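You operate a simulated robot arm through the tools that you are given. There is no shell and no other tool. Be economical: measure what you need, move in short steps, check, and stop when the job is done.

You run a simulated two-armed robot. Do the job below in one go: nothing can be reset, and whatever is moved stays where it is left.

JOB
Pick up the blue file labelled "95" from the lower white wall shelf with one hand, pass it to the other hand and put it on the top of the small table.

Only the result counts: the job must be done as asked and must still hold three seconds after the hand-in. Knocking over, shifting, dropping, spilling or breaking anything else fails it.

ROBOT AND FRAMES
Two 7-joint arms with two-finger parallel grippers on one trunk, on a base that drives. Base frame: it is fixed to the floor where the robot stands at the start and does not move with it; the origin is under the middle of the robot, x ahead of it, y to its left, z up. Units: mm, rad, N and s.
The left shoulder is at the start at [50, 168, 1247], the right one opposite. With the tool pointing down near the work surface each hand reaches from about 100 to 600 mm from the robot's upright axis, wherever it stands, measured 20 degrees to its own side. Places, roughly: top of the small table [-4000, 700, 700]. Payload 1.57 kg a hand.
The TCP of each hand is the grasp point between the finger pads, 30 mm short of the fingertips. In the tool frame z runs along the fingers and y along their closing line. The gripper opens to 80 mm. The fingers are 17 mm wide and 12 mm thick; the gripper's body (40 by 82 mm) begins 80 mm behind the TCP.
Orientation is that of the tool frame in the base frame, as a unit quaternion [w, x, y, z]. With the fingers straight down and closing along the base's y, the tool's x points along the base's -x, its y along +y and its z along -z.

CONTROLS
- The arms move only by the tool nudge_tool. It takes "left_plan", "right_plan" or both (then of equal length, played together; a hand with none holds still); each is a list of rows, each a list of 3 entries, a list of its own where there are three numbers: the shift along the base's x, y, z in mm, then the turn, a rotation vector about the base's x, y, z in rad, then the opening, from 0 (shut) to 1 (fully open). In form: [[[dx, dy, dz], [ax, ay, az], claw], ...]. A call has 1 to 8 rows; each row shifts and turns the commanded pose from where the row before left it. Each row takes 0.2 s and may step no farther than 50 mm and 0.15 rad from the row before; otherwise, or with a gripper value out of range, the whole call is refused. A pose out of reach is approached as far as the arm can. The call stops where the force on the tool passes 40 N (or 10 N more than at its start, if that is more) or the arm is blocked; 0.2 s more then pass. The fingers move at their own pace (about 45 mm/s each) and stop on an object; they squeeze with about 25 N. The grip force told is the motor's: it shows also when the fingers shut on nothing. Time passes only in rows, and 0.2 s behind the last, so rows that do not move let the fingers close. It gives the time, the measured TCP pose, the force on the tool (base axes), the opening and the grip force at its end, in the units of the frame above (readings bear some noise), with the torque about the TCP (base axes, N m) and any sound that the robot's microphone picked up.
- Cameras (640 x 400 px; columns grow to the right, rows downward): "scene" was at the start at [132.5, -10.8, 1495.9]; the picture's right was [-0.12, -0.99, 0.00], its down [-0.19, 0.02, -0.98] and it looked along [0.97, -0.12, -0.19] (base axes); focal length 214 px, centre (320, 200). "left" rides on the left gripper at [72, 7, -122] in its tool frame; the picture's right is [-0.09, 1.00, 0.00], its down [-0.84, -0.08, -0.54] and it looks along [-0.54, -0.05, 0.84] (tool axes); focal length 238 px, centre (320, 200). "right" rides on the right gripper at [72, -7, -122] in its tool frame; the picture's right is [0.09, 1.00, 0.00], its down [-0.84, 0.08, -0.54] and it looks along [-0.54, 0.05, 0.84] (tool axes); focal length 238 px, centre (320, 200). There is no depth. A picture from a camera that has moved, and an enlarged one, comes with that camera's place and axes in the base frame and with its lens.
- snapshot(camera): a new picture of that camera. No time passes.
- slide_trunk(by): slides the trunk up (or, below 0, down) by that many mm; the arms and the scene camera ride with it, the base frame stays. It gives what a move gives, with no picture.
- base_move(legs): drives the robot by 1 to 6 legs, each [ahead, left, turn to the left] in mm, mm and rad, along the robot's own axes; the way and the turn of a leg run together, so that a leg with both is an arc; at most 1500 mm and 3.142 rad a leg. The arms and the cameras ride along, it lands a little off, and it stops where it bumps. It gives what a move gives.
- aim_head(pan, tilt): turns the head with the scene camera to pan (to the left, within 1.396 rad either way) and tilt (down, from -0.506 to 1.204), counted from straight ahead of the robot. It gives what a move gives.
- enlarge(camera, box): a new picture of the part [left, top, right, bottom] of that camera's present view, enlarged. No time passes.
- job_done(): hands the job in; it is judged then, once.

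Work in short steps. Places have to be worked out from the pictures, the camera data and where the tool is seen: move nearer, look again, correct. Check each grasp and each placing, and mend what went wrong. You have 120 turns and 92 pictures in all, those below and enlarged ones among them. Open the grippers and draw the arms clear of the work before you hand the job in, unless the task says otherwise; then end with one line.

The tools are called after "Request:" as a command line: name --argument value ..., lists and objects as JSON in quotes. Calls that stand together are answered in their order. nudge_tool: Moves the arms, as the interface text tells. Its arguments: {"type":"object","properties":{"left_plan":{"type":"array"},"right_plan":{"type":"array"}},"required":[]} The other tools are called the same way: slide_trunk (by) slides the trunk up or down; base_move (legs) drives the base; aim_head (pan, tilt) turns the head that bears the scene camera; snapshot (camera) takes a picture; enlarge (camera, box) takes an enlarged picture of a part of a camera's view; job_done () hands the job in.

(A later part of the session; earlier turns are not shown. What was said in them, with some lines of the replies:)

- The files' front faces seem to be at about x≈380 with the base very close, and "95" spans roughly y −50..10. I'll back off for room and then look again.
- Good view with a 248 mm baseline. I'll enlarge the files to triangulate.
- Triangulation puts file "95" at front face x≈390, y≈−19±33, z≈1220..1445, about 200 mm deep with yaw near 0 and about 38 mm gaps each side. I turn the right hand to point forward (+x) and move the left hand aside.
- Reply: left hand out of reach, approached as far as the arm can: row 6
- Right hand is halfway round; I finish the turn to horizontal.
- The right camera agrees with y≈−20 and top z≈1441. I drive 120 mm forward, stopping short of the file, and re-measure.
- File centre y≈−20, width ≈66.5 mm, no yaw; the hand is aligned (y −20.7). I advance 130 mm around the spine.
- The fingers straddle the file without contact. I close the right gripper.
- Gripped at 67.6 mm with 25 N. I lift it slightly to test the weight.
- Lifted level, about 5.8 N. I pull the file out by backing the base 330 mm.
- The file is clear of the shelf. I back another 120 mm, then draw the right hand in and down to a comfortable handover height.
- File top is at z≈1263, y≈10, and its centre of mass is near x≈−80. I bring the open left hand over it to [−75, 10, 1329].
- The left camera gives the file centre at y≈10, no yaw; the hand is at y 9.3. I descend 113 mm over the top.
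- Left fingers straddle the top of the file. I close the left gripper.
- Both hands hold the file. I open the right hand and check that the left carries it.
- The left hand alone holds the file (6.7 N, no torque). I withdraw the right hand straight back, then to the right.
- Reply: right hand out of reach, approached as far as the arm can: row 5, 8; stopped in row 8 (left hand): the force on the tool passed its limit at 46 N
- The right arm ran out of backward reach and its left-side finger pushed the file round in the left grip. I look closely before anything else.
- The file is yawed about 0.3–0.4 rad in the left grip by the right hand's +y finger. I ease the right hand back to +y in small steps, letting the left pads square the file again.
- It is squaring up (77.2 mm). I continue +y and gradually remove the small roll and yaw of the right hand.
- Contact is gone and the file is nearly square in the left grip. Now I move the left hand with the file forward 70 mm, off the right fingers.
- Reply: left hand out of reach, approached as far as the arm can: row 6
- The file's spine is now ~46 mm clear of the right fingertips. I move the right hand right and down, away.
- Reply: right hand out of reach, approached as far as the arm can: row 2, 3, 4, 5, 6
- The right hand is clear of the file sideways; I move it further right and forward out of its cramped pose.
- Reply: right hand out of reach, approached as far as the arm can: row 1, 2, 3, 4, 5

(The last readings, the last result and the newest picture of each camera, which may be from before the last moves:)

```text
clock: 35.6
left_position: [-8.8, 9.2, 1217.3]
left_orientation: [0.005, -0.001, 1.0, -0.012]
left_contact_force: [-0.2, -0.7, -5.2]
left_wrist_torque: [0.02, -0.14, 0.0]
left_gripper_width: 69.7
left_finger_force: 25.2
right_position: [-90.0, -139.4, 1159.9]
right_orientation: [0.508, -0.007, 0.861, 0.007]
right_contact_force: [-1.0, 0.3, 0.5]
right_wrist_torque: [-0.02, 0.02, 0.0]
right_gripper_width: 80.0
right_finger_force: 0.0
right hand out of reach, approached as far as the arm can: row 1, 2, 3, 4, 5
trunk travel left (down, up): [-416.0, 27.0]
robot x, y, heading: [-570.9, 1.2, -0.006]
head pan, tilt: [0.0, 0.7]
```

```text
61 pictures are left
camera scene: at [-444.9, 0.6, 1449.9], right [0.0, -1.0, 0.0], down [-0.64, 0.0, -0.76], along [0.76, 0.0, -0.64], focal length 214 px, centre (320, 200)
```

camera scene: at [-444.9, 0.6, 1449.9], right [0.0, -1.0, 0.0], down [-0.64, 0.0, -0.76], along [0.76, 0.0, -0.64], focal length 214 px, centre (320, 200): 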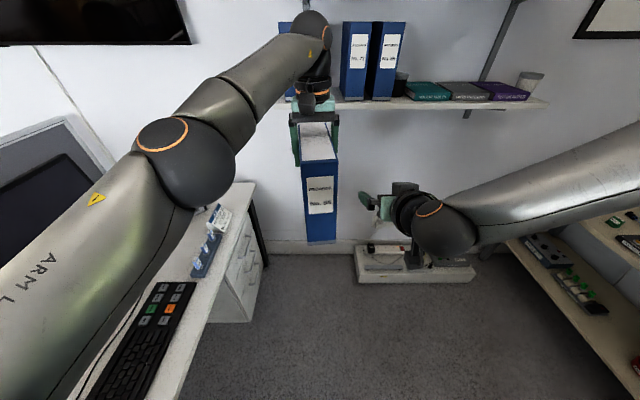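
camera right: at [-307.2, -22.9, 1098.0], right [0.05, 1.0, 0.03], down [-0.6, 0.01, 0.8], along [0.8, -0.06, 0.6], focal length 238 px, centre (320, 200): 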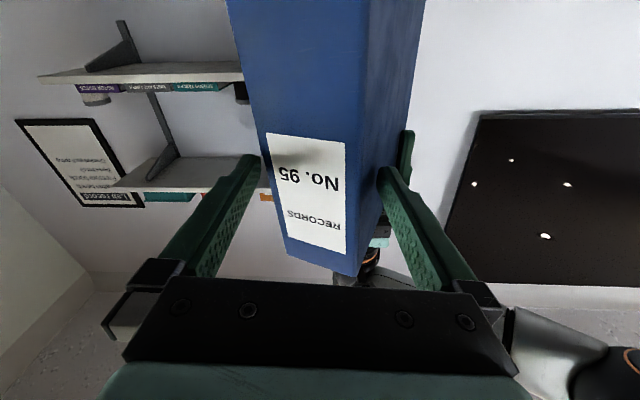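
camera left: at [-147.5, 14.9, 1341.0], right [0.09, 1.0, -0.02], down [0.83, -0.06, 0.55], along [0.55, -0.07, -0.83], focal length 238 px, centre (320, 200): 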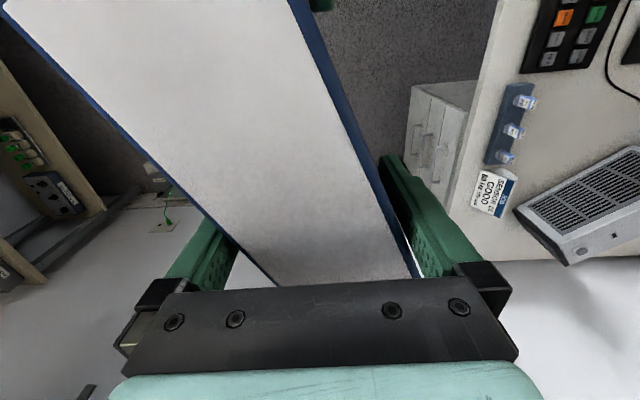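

Right arm recovered. I turn the right hand downward and move it further right to a compact carry pose.

Request:
nudge_tool --right_plan '[[[-10, -15, 0], [0, 0.133, 0], 1], [[-10, -15, 0], [0, 0.133, 0], 1], [[-10, -15, 0], [0, 0.133, 0], 1], [[-10, -15, 0], [0, 0.133, 0], 1], [[-10, -15, 0], [0, 0.133, 0], 1], [[-10, -15, 0], [0, 0.133, 0], 1], [[-10, -15, 0], [0, 0.133, 0], 1], [[-10, -15, 0], [0, 0.133, 0], 1]]' --left_plan '[[[-15, 2, 0], [0, 0, 0], 0], [[-15, 2, 0], [0, 0, 0], 0], [[-15, 2, 0], [0, 0, 0], 0], [[-15, 2, 0], [0, 0, 0], 0], [[-10, 2, 0], [0, 0, 0], 0], [[-10, 2, 0], [0, 0, 0], 0], [[-10, 2, 0], [0, 0, 0], 0], [[-10, 2, 0], [0, 0, 0], 0]]'

Request:
aim_head --pan 1.396 --tilt 0.5

Request:
snapshot --camera "scene"

Request:
aim_head --pan -1.396 --tilt 0.5

Request:
snapshot --camera "scene"

```text
clock: 37.4
left_position: [-110.0, 24.4, 1216.8]
left_orientation: [0.005, -0.001, 1.0, -0.012]
left_contact_force: [-0.6, 0.5, -5.0]
left_wrist_torque: [0.02, -0.1, 0.0]
left_gripper_width: 69.6
left_finger_force: 25.2
right_position: [-167.6, -261.0, 1160.2]
right_orientation: [0.0, -0.003, 1.0, 0.011]
right_contact_force: [0.3, -0.3, -0.5]
right_wrist_torque: [-0.04, 0.03, 0.0]
right_gripper_width: 80.0
right_finger_force: 0.1
trunk travel left (down, up): [-416.0, 27.0]
robot x, y, heading: [-571.2, 0.3, -0.005]
head pan, tilt: [0.0, 0.7]
```

```text
clock: 38.9
left_position: [-109.8, 25.7, 1217.6]
left_orientation: [0.005, -0.002, 1.0, -0.011]
left_contact_force: [0.5, 0.5, -5.7]
left_wrist_torque: [0.03, -0.07, -0.02]
left_gripper_width: 69.7
left_finger_force: 24.7
right_position: [-167.6, -260.7, 1161.0]
right_orientation: [0.002, -0.002, 1.0, 0.01]
right_contact_force: [0.4, 0.3, -0.3]
right_wrist_torque: [0.03, -0.03, 0.01]
right_gripper_width: 79.9
right_finger_force: 0.1
trunk travel left (down, up): [-416.0, 27.0]
robot x, y, heading: [-566.9, 1.8, -0.004]
head pan, tilt: [1.396, 0.499]
```

```text
60 pictures are left
camera scene: at [-513.5, 90.7, 1467.6], right [0.98, -0.18, 0.0], down [-0.09, -0.47, -0.88], along [0.16, 0.86, -0.48], focal length 214 px, centre (320, 200)
```

scene: 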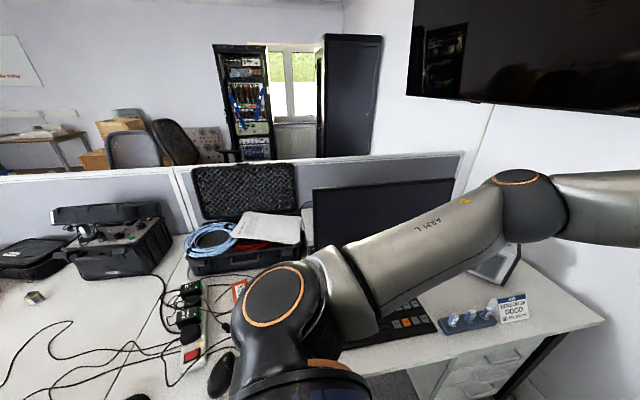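

```text
clock: 41.4
left_position: [-109.3, 26.0, 1216.9]
left_orientation: [0.005, -0.002, 1.0, -0.012]
left_contact_force: [-0.2, 0.4, -6.2]
left_wrist_torque: [0.01, -0.11, 0.01]
left_gripper_width: 69.7
left_finger_force: 25.0
right_position: [-168.2, -261.0, 1160.8]
right_orientation: [0.002, -0.002, 1.0, 0.008]
right_contact_force: [0.6, 0.0, -0.4]
right_wrist_torque: [0.0, 0.02, -0.01]
right_gripper_width: 80.0
right_finger_force: 0.0
trunk travel left (down, up): [-416.0, 27.0]
robot x, y, heading: [-567.1, 4.7, -0.001]
head pan, tilt: [-1.396, 0.499]
```

```text
59 pictures are left
camera scene: at [-514.4, -88.5, 1467.6], right [-0.99, -0.17, 0.0], down [-0.08, 0.47, -0.88], along [0.15, -0.87, -0.48], focal length 214 px, centre (320, 200)
```

scene: 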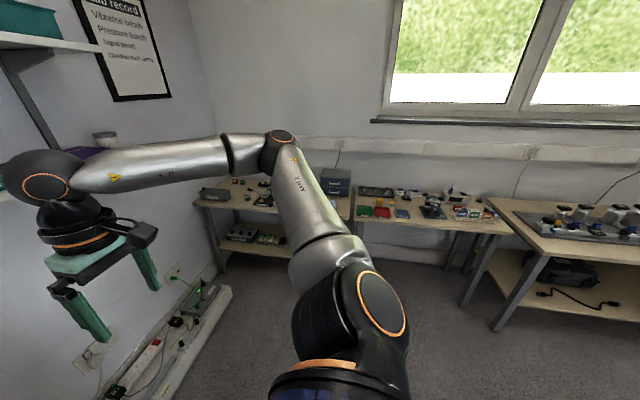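

There's a desk close on the left and open floor on the right up to benches near y≈−1350. I sidestep 450 mm right, then turn right 90° in place and look down the room.

Request:
base_move --legs '[[-50, -450, 0], [0, 0, -1.57]]'

Request:
aim_head --pan -1.3 --tilt 0.4

Request:
snapshot --camera "scene"

Request:
aim_head --pan -0.4 --tilt 0.5

Request:
snapshot --camera "scene"

```text
clock: 49.6
left_position: [-587.7, -908.9, 1217.5]
left_orientation: [-0.004, 0.7, 0.714, -0.012]
left_contact_force: [-0.3, -0.5, -6.1]
left_wrist_torque: [-0.08, -0.03, 0.03]
left_gripper_width: 69.6
left_finger_force: 25.1
right_position: [-874.4, -854.7, 1159.7]
right_orientation: [0.007, 0.698, 0.716, 0.007]
right_contact_force: [-0.3, -0.5, -0.1]
right_wrist_torque: [0.01, -0.01, 0.03]
right_gripper_width: 80.3
right_finger_force: 0.1
trunk travel left (down, up): [-416.0, 27.0]
robot x, y, heading: [-620.2, -443.9, -1.561]
head pan, tilt: [-1.396, 0.499]
```

```text
clock: 50.3
left_position: [-588.7, -908.7, 1216.5]
left_orientation: [-0.003, 0.7, 0.714, -0.01]
left_contact_force: [0.4, -0.5, -5.8]
left_wrist_torque: [-0.13, -0.02, -0.03]
left_gripper_width: 69.7
left_finger_force: 24.9
right_position: [-875.3, -855.8, 1159.4]
right_orientation: [0.007, 0.699, 0.715, 0.006]
right_contact_force: [-1.1, 0.1, -0.1]
right_wrist_torque: [0.0, 0.01, -0.05]
right_gripper_width: 80.0
right_finger_force: 0.0
trunk travel left (down, up): [-416.0, 27.0]
robot x, y, heading: [-621.7, -446.2, -1.555]
head pan, tilt: [-1.3, 0.4]
```

```text
58 pictures are left
camera scene: at [-708.7, -514.2, 1476.7], right [-0.28, 0.96, 0.0], down [0.37, 0.11, -0.92], along [-0.88, -0.26, -0.39], focal length 214 px, centre (320, 200)
```

scene: 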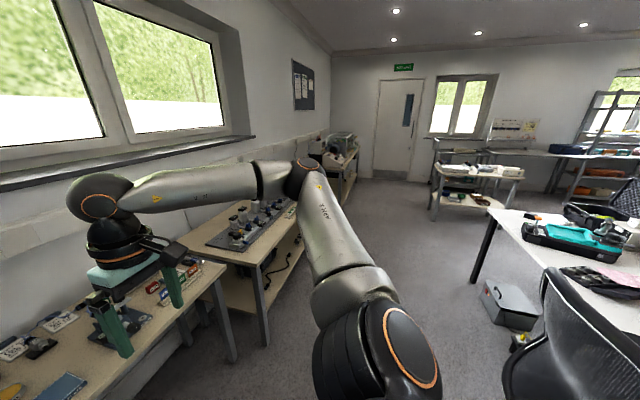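

```text
clock: 51.5
left_position: [-587.8, -907.6, 1216.4]
left_orientation: [-0.005, 0.7, 0.714, -0.012]
left_contact_force: [0.8, 0.3, -5.9]
left_wrist_torque: [-0.11, -0.02, -0.02]
left_gripper_width: 69.4
left_finger_force: 25.2
right_position: [-874.3, -854.7, 1159.7]
right_orientation: [0.007, 0.699, 0.715, 0.006]
right_contact_force: [-0.1, -0.3, 0.0]
right_wrist_torque: [0.04, -0.03, 0.01]
right_gripper_width: 80.0
right_finger_force: 0.0
trunk travel left (down, up): [-416.0, 27.0]
robot x, y, heading: [-620.3, -447.9, -1.558]
head pan, tilt: [-0.4, 0.499]
```

```text
57 pictures are left
camera scene: at [-654.1, -572.6, 1467.6], right [-0.93, 0.38, 0.0], down [0.18, 0.44, -0.88], along [-0.33, -0.81, -0.48], focal length 214 px, centre (320, 200)
```

scene: 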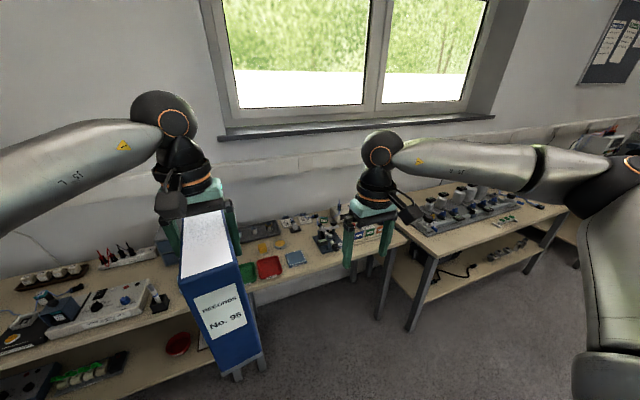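

The small table is the one seen to the far right of the door, around [−4000, 700]. The lane at y≈−450 is free between the benches (y<−1050) and the chair/desk (y>150). I turn to face −x and drive 1000 mm, then recheck.

Request:
base_move --legs '[[0, 0, -1.58], [1000, 0, 0]]'

Request:
aim_head --pan -0.2 --tilt 0.4

Request:
snapshot --camera "scene"

```text
clock: 60.4
left_position: [-2060.7, -485.0, 1215.3]
left_orientation: [-0.012, 1.0, 0.006, -0.005]
left_contact_force: [0.6, 0.7, -6.3]
left_wrist_torque: [-0.03, 0.1, -0.02]
left_gripper_width: 69.2
left_finger_force: 24.8
right_position: [-2004.1, -197.2, 1160.6]
right_orientation: [0.01, 1.0, 0.007, 0.0]
right_contact_force: [1.0, 0.2, 0.4]
right_wrist_torque: [-0.01, 0.05, -0.01]
right_gripper_width: 79.9
right_finger_force: 0.0
trunk travel left (down, up): [-416.0, 27.0]
robot x, y, heading: [-1598.9, -454.5, -3.135]
head pan, tilt: [-0.4, 0.499]
```

```text
clock: 61.2
left_position: [-2059.5, -484.5, 1216.8]
left_orientation: [-0.011, 1.0, 0.006, -0.006]
left_contact_force: [-0.5, -0.4, -7.0]
left_wrist_torque: [-0.05, 0.09, 0.0]
left_gripper_width: 69.6
left_finger_force: 25.0
right_position: [-2005.0, -198.1, 1159.8]
right_orientation: [0.009, 1.0, 0.007, 0.0]
right_contact_force: [-0.3, 0.4, -0.4]
right_wrist_torque: [0.01, -0.01, 0.0]
right_gripper_width: 80.0
right_finger_force: 0.1
trunk travel left (down, up): [-416.0, 27.0]
robot x, y, heading: [-1597.7, -457.9, -3.14]
head pan, tilt: [-0.201, 0.4]
```

```text
56 pictures are left
camera scene: at [-1731.5, -437.6, 1476.7], right [0.2, 0.98, 0.0], down [0.38, -0.08, -0.92], along [-0.9, 0.18, -0.39], focal length 214 px, centre (320, 200)
```

scene: 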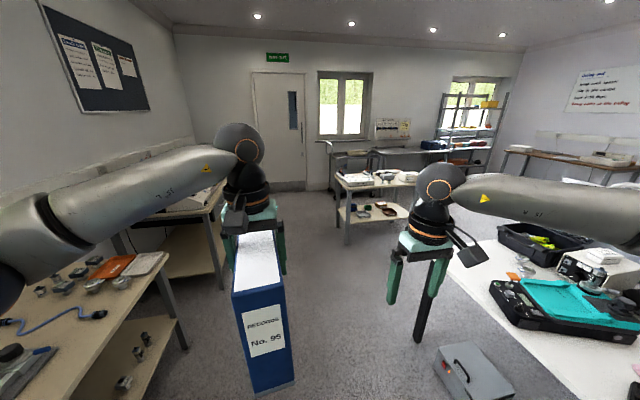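

The lane is clear; the table spans about x −3730..−4350, y 250..1100 with items on it. I drive 1300 mm further and look at its top.

Request:
base_move --legs '[[1300, 0, 0]]'

Request:
aim_head --pan -0.75 --tilt 0.45

Request:
snapshot --camera "scene"

```text
clock: 67.6
left_position: [-3344.8, -483.2, 1216.3]
left_orientation: [-0.011, 1.0, 0.004, -0.006]
left_contact_force: [-0.5, -0.2, -6.5]
left_wrist_torque: [-0.01, 0.1, 0.04]
left_gripper_width: 69.6
left_finger_force: 25.0
right_position: [-3288.0, -196.4, 1159.7]
right_orientation: [0.009, 1.0, 0.005, 0.0]
right_contact_force: [0.1, 0.5, 0.0]
right_wrist_torque: [-0.03, -0.02, 0.0]
right_gripper_width: 79.9
right_finger_force: 0.1
trunk travel left (down, up): [-416.0, 27.0]
robot x, y, heading: [-2887.3, -457.9, 3.143]
head pan, tilt: [-0.201, 0.4]
```

```text
clock: 68.6
left_position: [-3345.0, -483.3, 1215.9]
left_orientation: [-0.01, 1.0, 0.002, -0.005]
left_contact_force: [0.1, 0.5, -6.2]
left_wrist_torque: [-0.03, 0.08, -0.02]
left_gripper_width: 69.3
left_finger_force: 25.3
right_position: [-3286.9, -197.3, 1160.5]
right_orientation: [0.009, 1.0, 0.004, 0.0]
right_contact_force: [0.3, 0.0, 0.9]
right_wrist_torque: [0.02, 0.0, 0.01]
right_gripper_width: 79.8
right_finger_force: 0.0
trunk travel left (down, up): [-416.0, 27.0]
robot x, y, heading: [-2887.3, -456.1, 3.137]
head pan, tilt: [-0.75, 0.45]
```

```text
55 pictures are left
camera scene: at [-2991.8, -394.3, 1472.1], right [0.68, 0.73, 0.0], down [0.32, -0.3, -0.9], along [-0.66, 0.61, -0.44], focal length 214 px, centre (320, 200)
```

scene: 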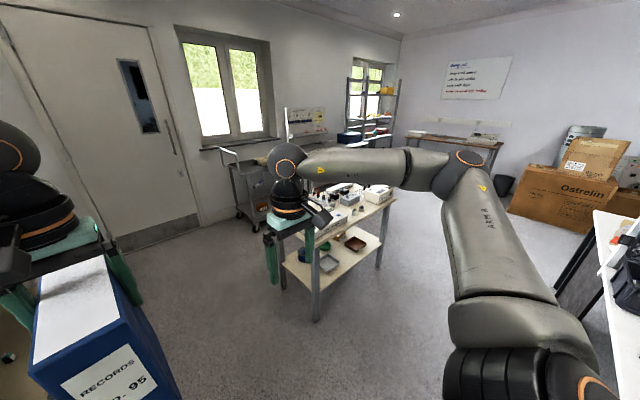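

Request:
enlarge --camera "scene" --box '[240, 150, 420, 330]'

```text
2.22 times, centred on (330, 240) of scene
camera zoom: at [-2991.8, -394.3, 1472.1], right [0.68, 0.73, 0.0], down [0.32, -0.3, -0.9], along [-0.66, 0.61, -0.44], focal length 477 px, centre (298, 111)
```

zoom: 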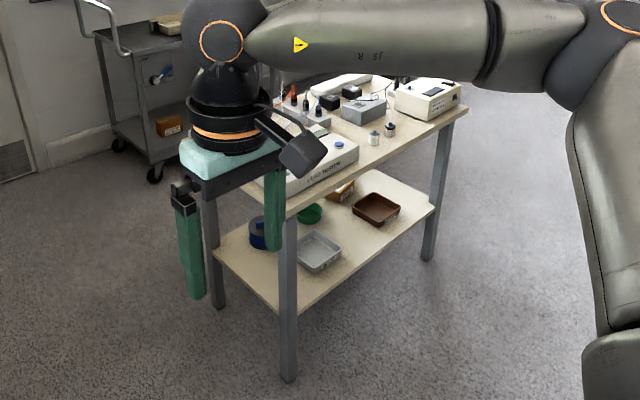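

Table is x −3740..−4190, y 250..1090, with several items on it. I strafe to face it from the aisle and use the right wrist camera to view the top.

Request:
base_move --legs '[[200, -500, 0], [100, -500, 0]]'

Request:
snapshot --camera "right"

Request:
aim_head --pan 0 --tilt 0.7

Request:
snapshot --camera "scene"

Request:
snapshot --camera "left"

```text
clock: 77.9
left_position: [-3637.6, 503.6, 1215.9]
left_orientation: [-0.01, 1.0, 0.001, -0.005]
left_contact_force: [0.3, -0.3, -6.4]
left_wrist_torque: [-0.01, 0.09, -0.01]
left_gripper_width: 69.1
left_finger_force: 25.3
right_position: [-3577.9, 790.6, 1158.5]
right_orientation: [0.01, 1.0, 0.002, -0.002]
right_contact_force: [-0.5, -0.5, 0.4]
right_wrist_torque: [0.04, 0.0, 0.0]
right_gripper_width: 80.1
right_finger_force: 0.1
trunk travel left (down, up): [-416.0, 27.0]
robot x, y, heading: [-3177.4, 529.9, 3.143]
head pan, tilt: [-0.75, 0.45]
```

```text
53 pictures are left
camera right: at [-3504.9, 799.8, 1280.5], right [0.1, -1.0, 0.02], down [-0.84, -0.07, 0.55], along [-0.54, -0.07, -0.84], focal length 238 px, centre (320, 200)
```

right: 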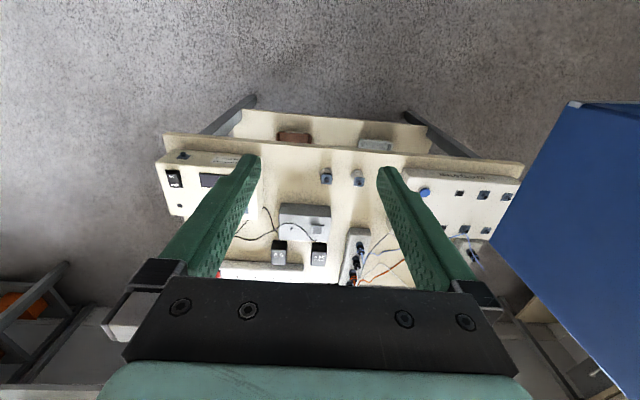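

```text
clock: 79.0
left_position: [-3635.9, 504.9, 1216.5]
left_orientation: [-0.01, 1.0, 0.001, -0.006]
left_contact_force: [0.6, 0.4, -6.4]
left_wrist_torque: [-0.02, 0.08, -0.01]
left_gripper_width: 69.4
left_finger_force: 24.6
right_position: [-3579.6, 790.4, 1160.0]
right_orientation: [0.01, 1.0, 0.003, -0.001]
right_contact_force: [-0.2, 0.2, -0.5]
right_wrist_torque: [0.0, 0.01, -0.03]
right_gripper_width: 79.9
right_finger_force: 0.1
trunk travel left (down, up): [-416.0, 27.0]
robot x, y, heading: [-3176.2, 528.4, 3.133]
head pan, tilt: [0.0, 0.7]
```

```text
52 pictures are left
camera scene: at [-3301.3, 529.7, 1449.9], right [0.01, 1.0, 0.0], down [0.64, 0.0, -0.76], along [-0.76, 0.0, -0.64], focal length 214 px, centre (320, 200)
```

scene: 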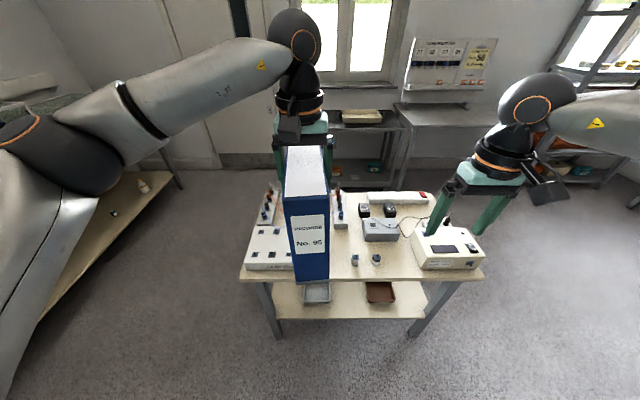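

```text
51 pictures are left
camera left: at [-3563.2, 496.1, 1338.9], right [-0.09, -1.0, -0.02], down [-0.83, 0.06, 0.55], along [-0.55, 0.07, -0.83], focal length 238 px, centre (320, 200)
```

left: 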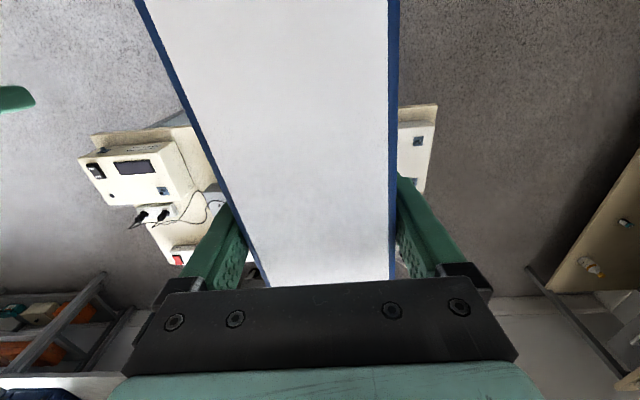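

The table top shows free patches in the middle front. I spread both hands sideways to get a clean scene view of the top.

Request:
nudge_tool --left_plan '[[[5, -30, 0], [0, 0, 0], 0], [[5, -30, 0], [0, 0, 0], 0], [[5, -30, 0], [0, 0, 0], 0], [[5, -30, 0], [0, 0, 0], 0], [[5, -30, 0], [0, 0, 0], 0], [[5, -30, 0], [0, 0, 0], 0]]' --right_plan '[[[15, 20, 0], [0, 0, 0], 1], [[15, 20, 0], [0, 0, 0], 1], [[15, 20, 0], [0, 0, 0], 1], [[15, 20, 0], [0, 0, 0], 1], [[15, 20, 0], [0, 0, 0], 1], [[15, 20, 0], [0, 0, 0], 1]]'

Request:
snapshot --camera "scene"

Request:
enlarge --camera "scene" --box '[230, 170, 500, 340]'

```text
clock: 80.4
left_position: [-3605.1, 323.5, 1216.8]
left_orientation: [-0.011, 1.0, 0.001, -0.005]
left_contact_force: [0.4, 0.6, -6.2]
left_wrist_torque: [-0.01, 0.11, 0.0]
left_gripper_width: 69.3
left_finger_force: 25.2
right_position: [-3487.0, 909.7, 1163.1]
right_orientation: [0.009, 1.0, 0.003, -0.002]
right_contact_force: [1.0, -1.9, 0.2]
right_wrist_torque: [0.0, 0.01, 0.02]
right_gripper_width: 79.9
right_finger_force: 0.1
trunk travel left (down, up): [-416.0, 27.0]
robot x, y, heading: [-3174.3, 528.3, 3.137]
head pan, tilt: [0.0, 0.7]
```

```text
50 pictures are left
camera scene: at [-3300.4, 528.9, 1450.0], right [0.01, 1.0, 0.0], down [0.64, 0.0, -0.77], along [-0.77, 0.0, -0.64], focal length 214 px, centre (320, 200)
```

scene: 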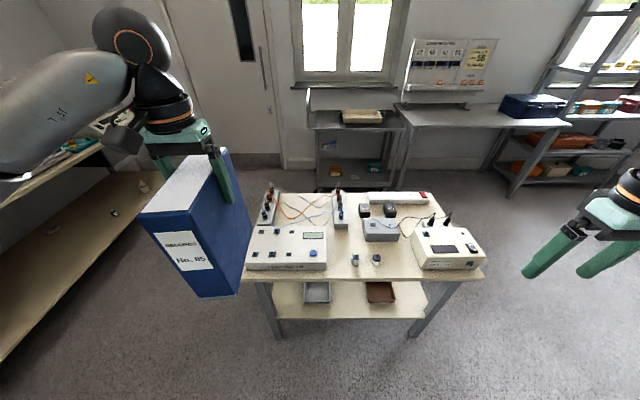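

```text
2.35 times, centred on (365, 255) of scene
camera zoom: at [-3300.4, 528.9, 1450.0], right [0.01, 1.0, 0.0], down [0.64, 0.0, -0.77], along [-0.77, 0.0, -0.64], focal length 505 px, centre (214, 71)
```

zoom: 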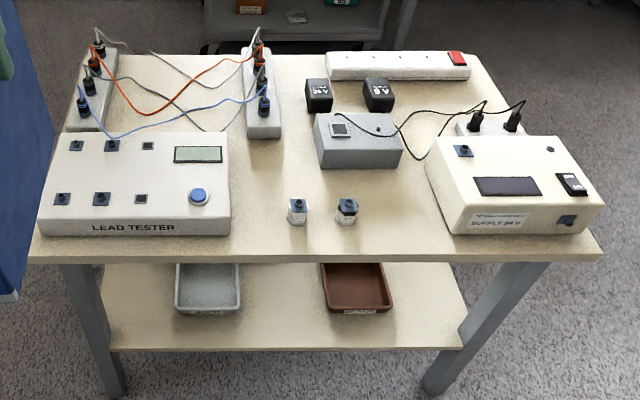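

Free strip found: between the lead tester (right edge y≈556) and the first cup (y≈652). I plan to stand the file at y≈604, x −3758..−3958. First I position the base at about (−3320, 700); the file is held at z>1040, above everything.

Request:
base_move --legs '[[146, -172, 0]]'

Request:
nudge_tool --left_plan '[[[-16, 14, 0], [-0.004, -0.002, -0.014], 0], [[-16, 14, 0], [-0.004, -0.002, -0.014], 0], [[-16, 14, 0], [-0.004, -0.002, -0.014], 0], [[-16, 14, 0], [-0.004, -0.002, -0.014], 0], [[-16, 14, 0], [-0.004, -0.001, -0.014], 0], [[-16, 14, 0], [-0.002, -0.001, -0.015], 0], [[0, 0, 0], [0, 0, 0], 0]]'

Request:
snapshot --camera "left"

Request:
snapshot --camera "scene"

```text
clock: 82.5
left_position: [-3746.9, 491.7, 1218.0]
left_orientation: [-0.01, 1.0, 0.002, -0.004]
left_contact_force: [-0.4, 0.4, -5.6]
left_wrist_torque: [0.0, 0.11, 0.03]
left_gripper_width: 69.3
left_finger_force: 24.7
right_position: [-3631.5, 1078.8, 1160.8]
right_orientation: [0.009, 1.0, 0.003, -0.001]
right_contact_force: [1.2, 0.3, -0.9]
right_wrist_torque: [-0.02, 0.05, -0.05]
right_gripper_width: 79.9
right_finger_force: 0.2
trunk travel left (down, up): [-416.0, 27.0]
robot x, y, heading: [-3320.3, 696.3, 3.139]
head pan, tilt: [0.0, 0.7]
```

```text
clock: 84.1
left_position: [-3841.9, 575.4, 1215.5]
left_orientation: [0.0, 0.999, -0.04, 0.0]
left_contact_force: [-0.8, 0.7, -5.1]
left_wrist_torque: [0.0, 0.11, 0.01]
left_gripper_width: 69.3
left_finger_force: 25.5
right_position: [-3630.3, 1079.0, 1161.7]
right_orientation: [0.009, 1.0, 0.003, -0.001]
right_contact_force: [-0.2, 0.4, 0.3]
right_wrist_torque: [-0.01, 0.01, 0.01]
right_gripper_width: 80.2
right_finger_force: 0.0
trunk travel left (down, up): [-416.0, 27.0]
robot x, y, heading: [-3321.7, 696.8, 3.142]
head pan, tilt: [0.0, 0.7]
```

```text
48 pictures are left
camera left: at [-3771.3, 563.5, 1339.0], right [-0.17, -0.99, 0.0], down [-0.83, 0.14, 0.54], along [-0.53, 0.09, -0.84], focal length 238 px, centre (320, 200)
```

left: 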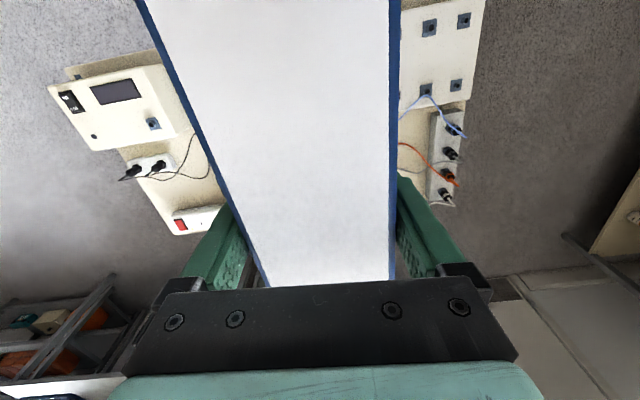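

```text
47 pictures are left
camera scene: at [-3444.4, 697.5, 1449.9], right [0.0, 1.0, 0.0], down [0.64, 0.0, -0.76], along [-0.76, 0.0, -0.64], focal length 214 px, centre (320, 200)
```

scene: 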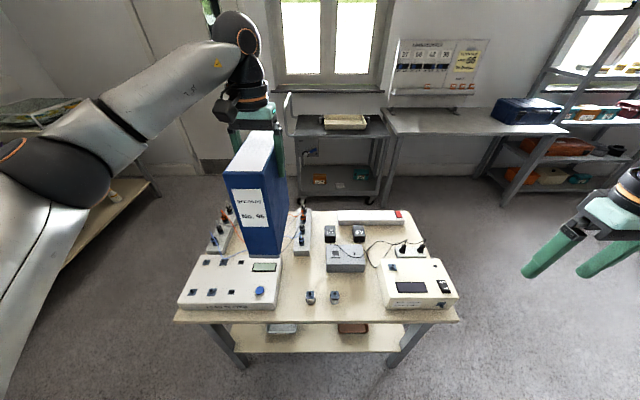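

File yaw is now ≈0.01. I enlarge the table top from this new spot to refine the gap.

Request:
enlarge --camera "scene" --box '[210, 200, 370, 340]'

Request:
enlarge --camera "scene" --box '[170, 110, 390, 330]'

```text
2.86 times, centred on (290, 270) of scene
camera zoom: at [-3444.4, 697.5, 1449.9], right [0.0, 1.0, 0.0], down [0.64, 0.0, -0.76], along [-0.76, 0.0, -0.64], focal length 613 px, centre (406, 0)
```

zoom: 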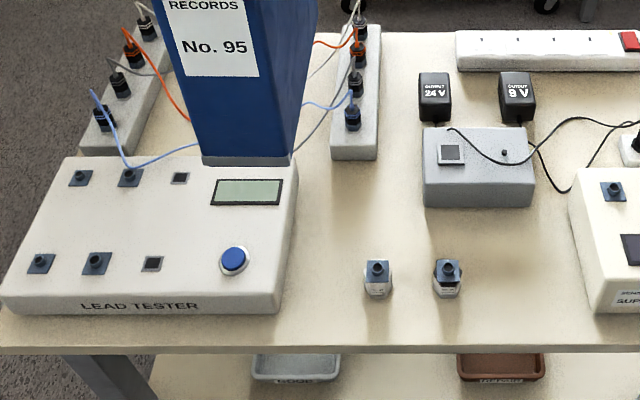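

```text
1.82 times, centred on (280, 220) of scene
camera zoom: at [-3444.4, 697.5, 1449.9], right [0.0, 1.0, 0.0], down [0.64, 0.0, -0.76], along [-0.76, 0.0, -0.64], focal length 390 px, centre (393, 164)
```

zoom: 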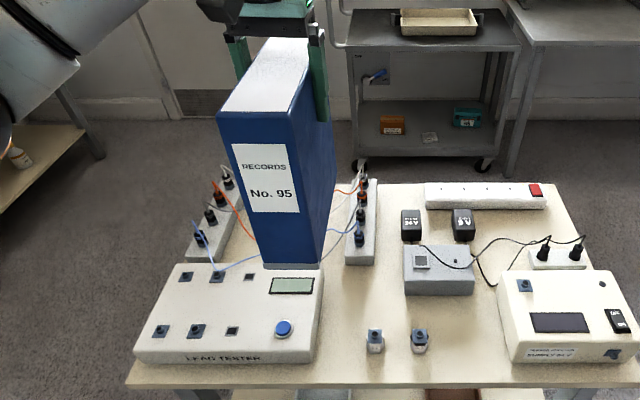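

Refined: gap y 550..647, wires start at x<−3985, table edge x≈−3735. I shift the file to TCP (−3852, 600), trim the yaw, then lower the trunk 250 mm.

Request:
nudge_tool --left_plan '[[[-5, 12, 0], [0, 0, -0.007], 0], [[-5, 12, 0], [0, 0, -0.007], 0], [[0, 0, 0], [0, 0, 0], 0]]'

Request:
slide_trunk --by -230

Request:
snapshot --camera "scene"

Request:
enlarge --camera "scene" --box '[190, 150, 390, 350]'

Request:
snapshot --camera "left"

```text
clock: 84.9
left_position: [-3853.3, 599.6, 1216.4]
left_orientation: [0.0, 0.999, -0.047, 0.0]
left_contact_force: [0.2, 0.5, -5.8]
left_wrist_torque: [-0.04, 0.09, 0.03]
left_gripper_width: 69.3
left_finger_force: 25.1
right_position: [-3631.6, 1078.4, 1162.4]
right_orientation: [0.01, 1.0, 0.003, -0.001]
right_contact_force: [0.3, 0.9, 0.5]
right_wrist_torque: [-0.04, 0.0, 0.03]
right_gripper_width: 80.1
right_finger_force: 0.1
trunk travel left (down, up): [-416.0, 27.0]
robot x, y, heading: [-3316.7, 697.4, 3.139]
head pan, tilt: [0.0, 0.7]
```

```text
clock: 87.3
left_position: [-3853.2, 598.9, 987.2]
left_orientation: [0.0, 0.999, -0.047, 0.0]
left_contact_force: [0.2, 0.1, -6.0]
left_wrist_torque: [-0.04, 0.12, -0.02]
left_gripper_width: 69.2
left_finger_force: 24.5
right_position: [-3631.6, 1078.8, 931.6]
right_orientation: [0.009, 1.0, 0.004, -0.001]
right_contact_force: [-0.1, -0.8, 0.8]
right_wrist_torque: [0.03, 0.06, 0.0]
right_gripper_width: 79.8
right_finger_force: 0.1
trunk travel left (down, up): [-186.0, 257.0]
robot x, y, heading: [-3316.6, 699.9, 3.135]
head pan, tilt: [0.0, 0.7]
```

```text
44 pictures are left
camera scene: at [-3444.4, 697.9, 1219.9], right [0.0, 1.0, 0.0], down [0.64, 0.0, -0.76], along [-0.76, 0.0, -0.64], focal length 214 px, centre (320, 200)
```

scene: 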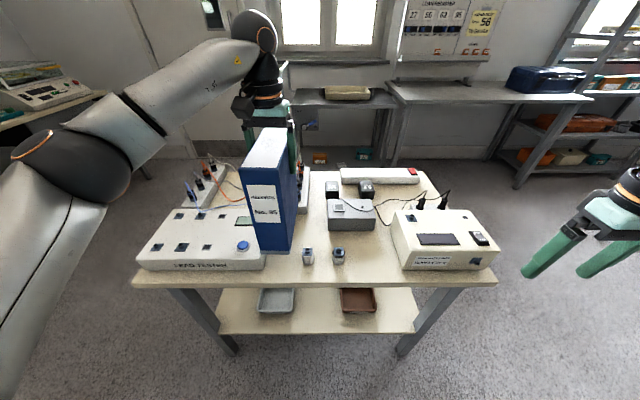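

```text
2.00 times, centred on (290, 250) of scene
camera zoom: at [-3444.4, 697.9, 1219.9], right [0.0, 1.0, 0.0], down [0.64, 0.0, -0.76], along [-0.76, 0.0, -0.64], focal length 429 px, centre (380, 100)
```

zoom: 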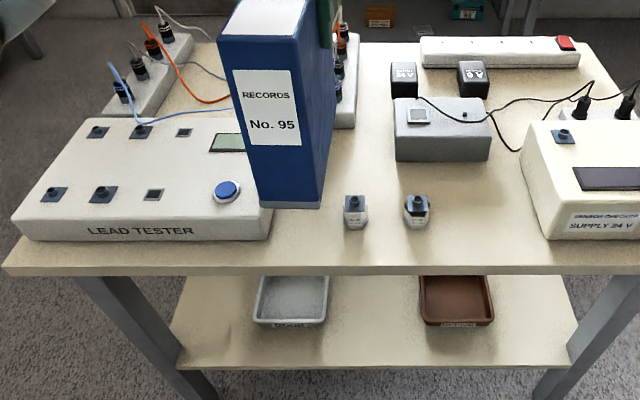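

```text
42 pictures are left
camera left: at [-3781.4, 587.0, 1110.2], right [-0.19, -0.98, 0.0], down [-0.83, 0.16, 0.54], along [-0.53, 0.1, -0.84], focal length 238 px, centre (320, 200)
```

left: 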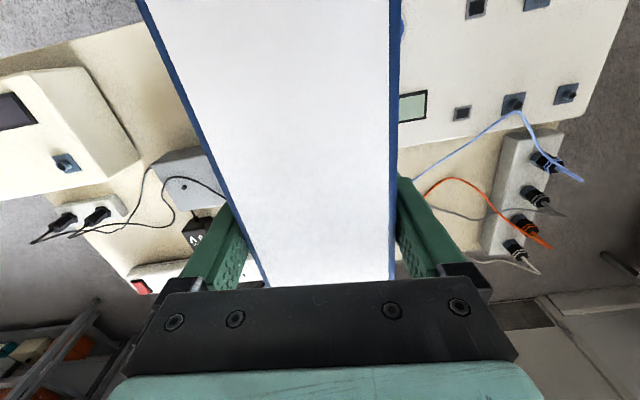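

File bottom is at z≈810, spine y≈561..629 against a gap of 548..649. I shift +4 mm in y and lower another 85 mm, leaving about 25 mm.

Request:
nudge_tool --left_plan '[[[0, 4, 0], [0, 0, 0], 0], [[0, 0, 0], [0, 0, 0], 0]]'

Request:
slide_trunk --by -85

Request:
enlarge --camera "scene" --box '[190, 150, 390, 350]'

Request:
snapshot --camera "left"

```text
clock: 87.9
left_position: [-3852.6, 603.5, 987.4]
left_orientation: [0.0, 0.999, -0.047, -0.001]
left_contact_force: [-0.1, 0.5, -6.7]
left_wrist_torque: [0.0, 0.12, -0.04]
left_gripper_width: 69.1
left_finger_force: 25.2
right_position: [-3631.5, 1078.4, 932.1]
right_orientation: [0.01, 1.0, 0.003, -0.001]
right_contact_force: [-0.7, -0.5, -0.2]
right_wrist_torque: [0.01, 0.0, 0.04]
right_gripper_width: 79.9
right_finger_force: 0.1
trunk travel left (down, up): [-186.0, 257.0]
robot x, y, heading: [-3314.9, 697.0, 3.138]
head pan, tilt: [0.0, 0.7]
```

```text
clock: 89.1
left_position: [-3851.2, 603.4, 904.9]
left_orientation: [0.0, 0.999, -0.047, -0.003]
left_contact_force: [2.6, -0.6, 19.8]
left_wrist_torque: [-0.65, 0.05, 0.55]
left_gripper_width: 69.2
left_finger_force: 24.8
right_position: [-3629.5, 1079.2, 847.7]
right_orientation: [0.01, 1.0, 0.004, -0.003]
right_contact_force: [0.0, 0.4, 0.3]
right_wrist_torque: [-0.02, 0.02, 0.0]
right_gripper_width: 80.4
right_finger_force: 0.0
trunk travel left (down, up): [-101.0, 342.0]
robot x, y, heading: [-3320.3, 697.2, 3.137]
head pan, tilt: [0.0, 0.7]
```

```text
2.00 times, centred on (290, 250) of scene
camera zoom: at [-3442.2, 698.2, 1135.6], right [0.0, 1.0, 0.0], down [0.64, 0.0, -0.77], along [-0.77, 0.0, -0.64], focal length 429 px, centre (380, 100)
```

zoom: 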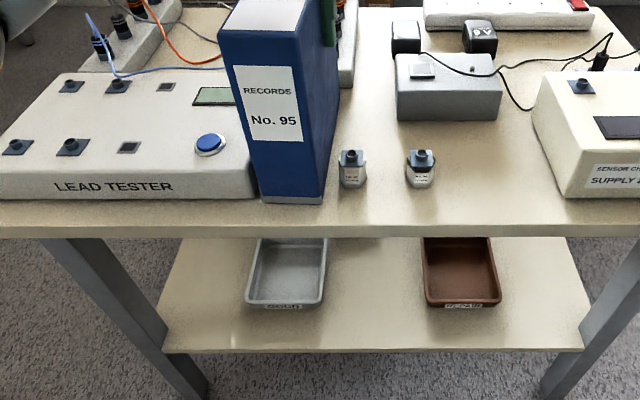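

```text
40 pictures are left
camera left: at [-3779.0, 591.2, 1028.4], right [-0.18, -0.98, 0.0], down [-0.82, 0.15, 0.55], along [-0.54, 0.1, -0.84], focal length 238 px, centre (320, 200)
```

left: 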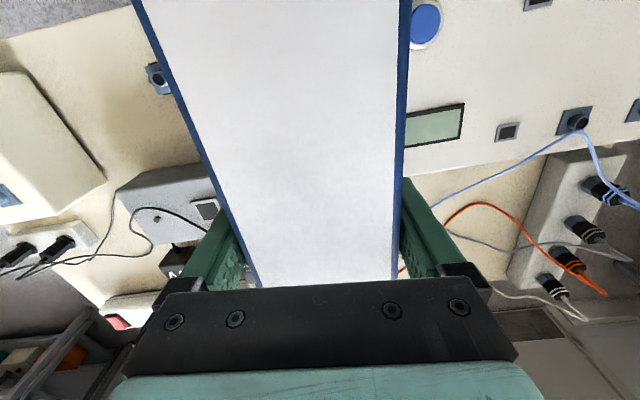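

The trunk stopped with ~26 N upward force at z 905, about 27 mm higher than I expected contact. I inspect closely whether it stands on the table or on something.

Request:
enlarge --camera "scene" --box '[280, 200, 370, 270]'

Request:
enlarge --camera "scene" --box '[220, 150, 380, 260]'

```text
5.71 times, centred on (325, 235) of scene
camera zoom: at [-3442.2, 698.2, 1135.6], right [0.0, 1.0, 0.0], down [0.64, 0.0, -0.77], along [-0.77, 0.0, -0.64], focal length 1226 px, centre (291, 0)
```

zoom: 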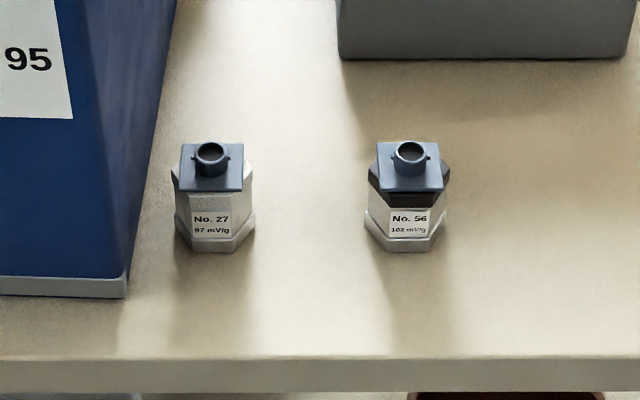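

```text
3.64 times, centred on (300, 205) of scene
camera zoom: at [-3442.2, 698.2, 1135.6], right [0.0, 1.0, 0.0], down [0.64, 0.0, -0.77], along [-0.77, 0.0, -0.64], focal length 780 px, centre (393, 182)
```

zoom: 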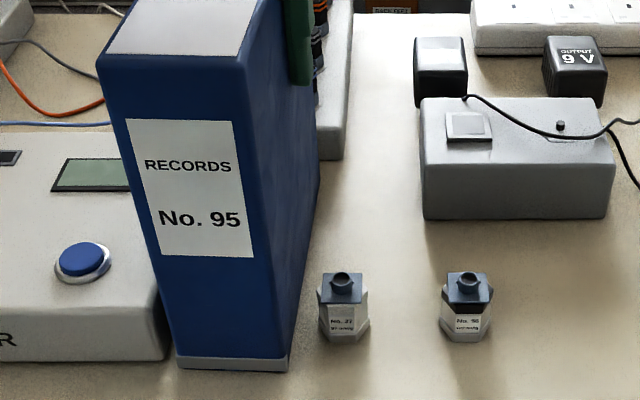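

Re-triangulating the table edge and tester corner gives a table height of ≈727, so the file is resting on the table, with ~9 mm to the tester and ~18 mm to the cup. I ease off the pressing force before releasing.

Request:
nudge_tool --left_plan '[[[0, 0, 2], [0, 0, 0], 0], [[0, 0, 0], [0, 0, 0], 0]]'

```text
clock: 89.7
left_position: [-3851.4, 603.6, 904.1]
left_orientation: [0.001, 0.999, -0.047, 0.0]
left_contact_force: [5.4, -3.8, 10.9]
left_wrist_torque: [-0.12, 0.33, 0.06]
left_gripper_width: 68.6
left_finger_force: 24.9
right_position: [-3630.0, 1078.2, 847.3]
right_orientation: [0.01, 1.0, 0.003, -0.002]
right_contact_force: [0.8, 0.0, 0.2]
right_wrist_torque: [-0.01, 0.01, -0.02]
right_gripper_width: 79.8
right_finger_force: 0.1
trunk travel left (down, up): [-101.0, 342.0]
robot x, y, heading: [-3320.1, 697.5, 3.136]
head pan, tilt: [0.0, 0.7]
```

Still 17 N contact; I raise 1.5 mm more and then look before opening.

Request:
nudge_tool --left_plan '[[[0, 0, 1.5], [0, 0, 0], 0], [[0, 0, 0], [0, 0, 0], 0]]'

Request:
enlarge --camera "scene" --box '[220, 150, 380, 260]'

```text
clock: 90.3
left_position: [-3851.8, 604.5, 904.7]
left_orientation: [0.0, 0.999, -0.047, 0.001]
left_contact_force: [2.8, 0.4, -0.1]
left_wrist_torque: [0.14, 0.18, -0.07]
left_gripper_width: 68.7
left_finger_force: 24.8
right_position: [-3630.5, 1078.8, 845.6]
right_orientation: [0.01, 1.0, 0.003, -0.002]
right_contact_force: [0.3, 0.4, -0.2]
right_wrist_torque: [0.01, 0.02, -0.03]
right_gripper_width: 80.3
right_finger_force: 0.1
trunk travel left (down, up): [-101.0, 342.0]
robot x, y, heading: [-3319.3, 699.4, 3.137]
head pan, tilt: [0.0, 0.7]
```

```text
3.64 times, centred on (300, 205) of scene
camera zoom: at [-3443.8, 698.1, 1134.9], right [0.0, 1.0, 0.0], down [0.64, 0.0, -0.77], along [-0.77, 0.0, -0.64], focal length 780 px, centre (393, 182)
```

zoom: 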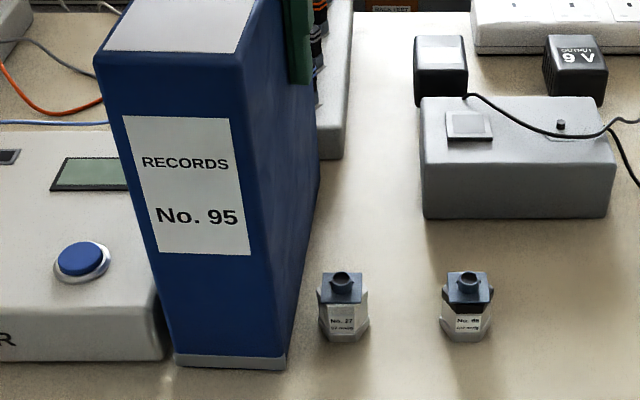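

The table carries the file's weight (net force ≈0). I open the left gripper.

Request:
nudge_tool --left_plan '[[[0, 0, 0], [0, 0, 0], 0.9], [[0, 0, 0], [0, 0, 0], 1], [[0, 0, 0], [0, 0, 0], 1], [[0, 0, 0], [0, 0, 0], 1]]'

Request:
enlarge --camera "scene" --box '[200, 120, 380, 260]'

Request:
snapshot --camera "left"

```text
clock: 91.3
left_position: [-3852.8, 603.5, 905.9]
left_orientation: [0.0, 0.999, -0.047, 0.001]
left_contact_force: [0.2, -0.1, -0.3]
left_wrist_torque: [0.0, -0.03, -0.01]
left_gripper_width: 80.1
left_finger_force: 0.1
right_position: [-3631.4, 1078.6, 848.2]
right_orientation: [0.01, 1.0, 0.003, -0.001]
right_contact_force: [0.4, -0.2, -0.1]
right_wrist_torque: [0.01, 0.01, 0.02]
right_gripper_width: 79.8
right_finger_force: 0.1
trunk travel left (down, up): [-101.0, 342.0]
robot x, y, heading: [-3318.4, 694.6, 3.14]
head pan, tilt: [0.0, 0.7]
```

```text
2.86 times, centred on (290, 190) of scene
camera zoom: at [-3444.0, 698.0, 1135.0], right [0.0, 1.0, 0.0], down [0.64, 0.0, -0.76], along [-0.76, 0.0, -0.64], focal length 613 px, centre (406, 229)
```

zoom: 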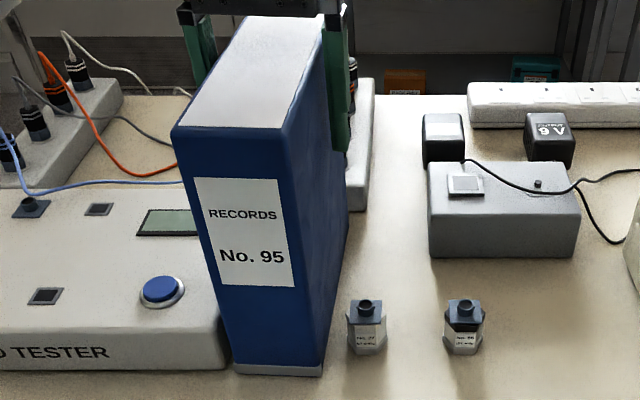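

```text
35 pictures are left
camera left: at [-3781.3, 590.5, 1029.0], right [-0.19, -0.98, 0.0], down [-0.83, 0.16, 0.54], along [-0.53, 0.1, -0.84], focal length 238 px, centre (320, 200)
```

left: 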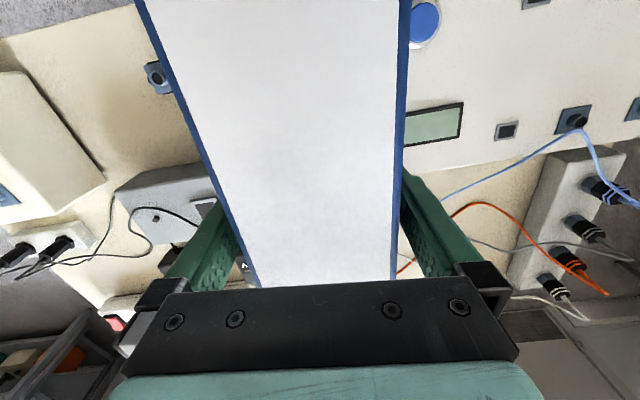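

The file stands by itself. It sits about 3 mm toward the −y finger, so I centre the hand by −3 mm and raise it straight up.

Request:
nudge_tool --left_plan '[[[0, -3, 0], [0, 0, 0], 1], [[0, 0, 15], [0, 0, 0], 1], [[0, 0, 20], [0, 0, 0], 1], [[0, 0, 25], [0, 0, 0], 1], [[0, 0, 30], [0, 0, 0], 1], [[0, 0, 30], [0, 0, 0], 1], [[0, 0, 30], [0, 0, 0], 1]]'

Request:
snapshot --camera "scene"

```text
clock: 92.9
left_position: [-3844.6, 600.9, 1021.4]
left_orientation: [0.0, 0.999, -0.048, -0.001]
left_contact_force: [-0.3, 0.1, 0.3]
left_wrist_torque: [0.03, -0.02, 0.05]
left_gripper_width: 80.1
left_finger_force: 0.1
left hand out of reach, approached as far as the arm can: row 6, 7
right_position: [-3631.3, 1079.3, 847.5]
right_orientation: [0.01, 1.0, 0.004, -0.002]
right_contact_force: [-0.8, 0.1, -0.5]
right_wrist_torque: [0.01, 0.0, 0.0]
right_gripper_width: 80.0
right_finger_force: 0.0
trunk travel left (down, up): [-101.0, 342.0]
robot x, y, heading: [-3320.0, 699.9, 3.138]
head pan, tilt: [0.0, 0.7]
```

```text
34 pictures are left
camera scene: at [-3444.0, 698.0, 1135.0], right [0.0, 1.0, 0.0], down [0.64, 0.0, -0.76], along [-0.76, 0.0, -0.64], focal length 214 px, centre (320, 200)
```

scene: 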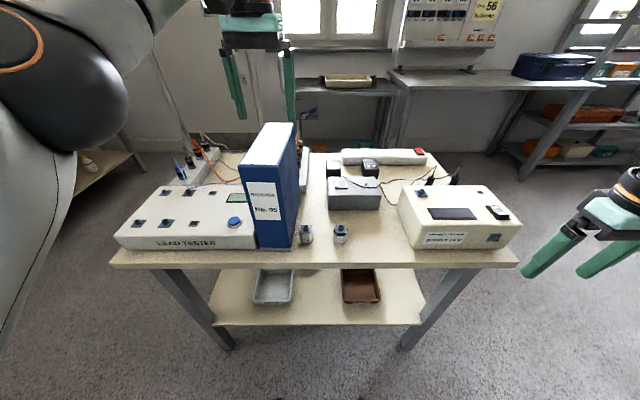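

Fingertips are above the file. I raise the trunk and back the base off to draw clear.

Request:
slide_trunk --by 150

Request:
base_move --legs '[[-250, 0, 0]]'

Request:
snapshot --camera "scene"

Request:
enlarge --camera "scene" --box '[200, 130, 440, 310]'

```text
clock: 94.7
left_position: [-3844.8, 601.7, 1170.8]
left_orientation: [-0.001, 0.999, -0.047, -0.001]
left_contact_force: [-0.3, 0.9, 0.5]
left_wrist_torque: [-0.01, -0.03, 0.01]
left_gripper_width: 80.4
left_finger_force: 0.0
right_position: [-3631.4, 1078.0, 996.1]
right_orientation: [0.009, 1.0, 0.004, -0.002]
right_contact_force: [0.0, -1.2, -0.4]
right_wrist_torque: [0.04, 0.01, -0.01]
right_gripper_width: 80.0
right_finger_force: 0.1
trunk travel left (down, up): [-251.0, 192.0]
robot x, y, heading: [-3317.1, 698.0, 3.144]
head pan, tilt: [0.0, 0.7]
```

```text
clock: 96.5
left_position: [-3591.4, 601.0, 1171.1]
left_orientation: [0.0, 0.999, -0.048, 0.001]
left_contact_force: [-0.2, 0.2, -0.3]
left_wrist_torque: [0.01, -0.02, -0.04]
left_gripper_width: 80.0
left_finger_force: 0.2
right_position: [-3377.0, 1078.9, 996.5]
right_orientation: [0.01, 1.0, 0.003, -0.002]
right_contact_force: [0.1, 1.0, 0.2]
right_wrist_torque: [-0.02, -0.01, -0.01]
right_gripper_width: 80.2
right_finger_force: 0.2
trunk travel left (down, up): [-251.0, 192.0]
robot x, y, heading: [-3067.9, 693.4, 3.131]
head pan, tilt: [0.0, 0.7]
```

```text
33 pictures are left
camera scene: at [-3190.4, 697.2, 1285.0], right [0.0, 1.0, 0.0], down [0.64, 0.0, -0.77], along [-0.77, 0.0, -0.64], focal length 214 px, centre (320, 200)
```

scene: 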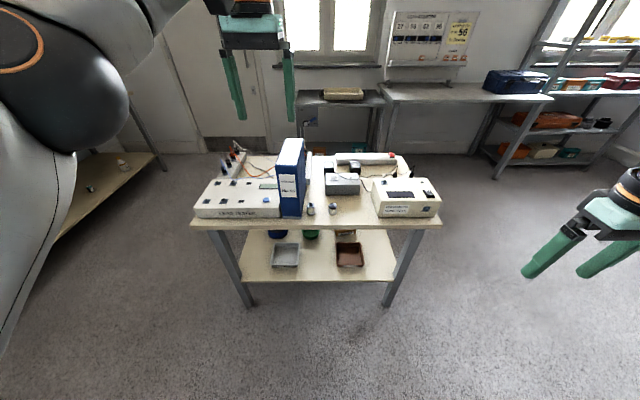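

```text
2.22 times, centred on (320, 220) of scene
camera zoom: at [-3190.4, 697.2, 1285.0], right [0.0, 1.0, 0.0], down [0.64, 0.0, -0.77], along [-0.77, 0.0, -0.64], focal length 477 px, centre (320, 156)
```

zoom: 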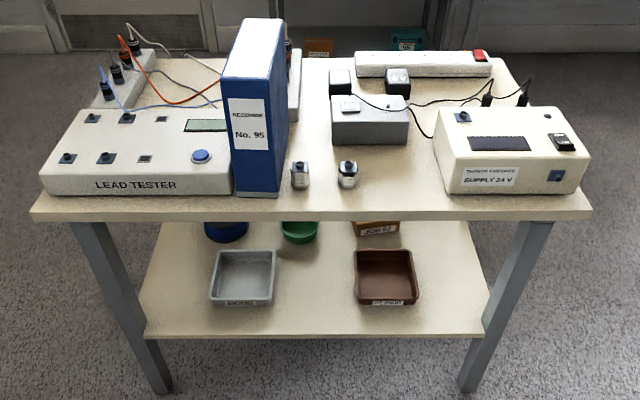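

The file "95" stands upright on the table, nothing else looks disturbed, and both hands are open and clear. I hand in.

Request:
job_done

```text
The job is handed in.
```

File "95" was taken from the lower shelf with the right hand, passed to the left, and now stands upright on top of the small table; the job is handed in.
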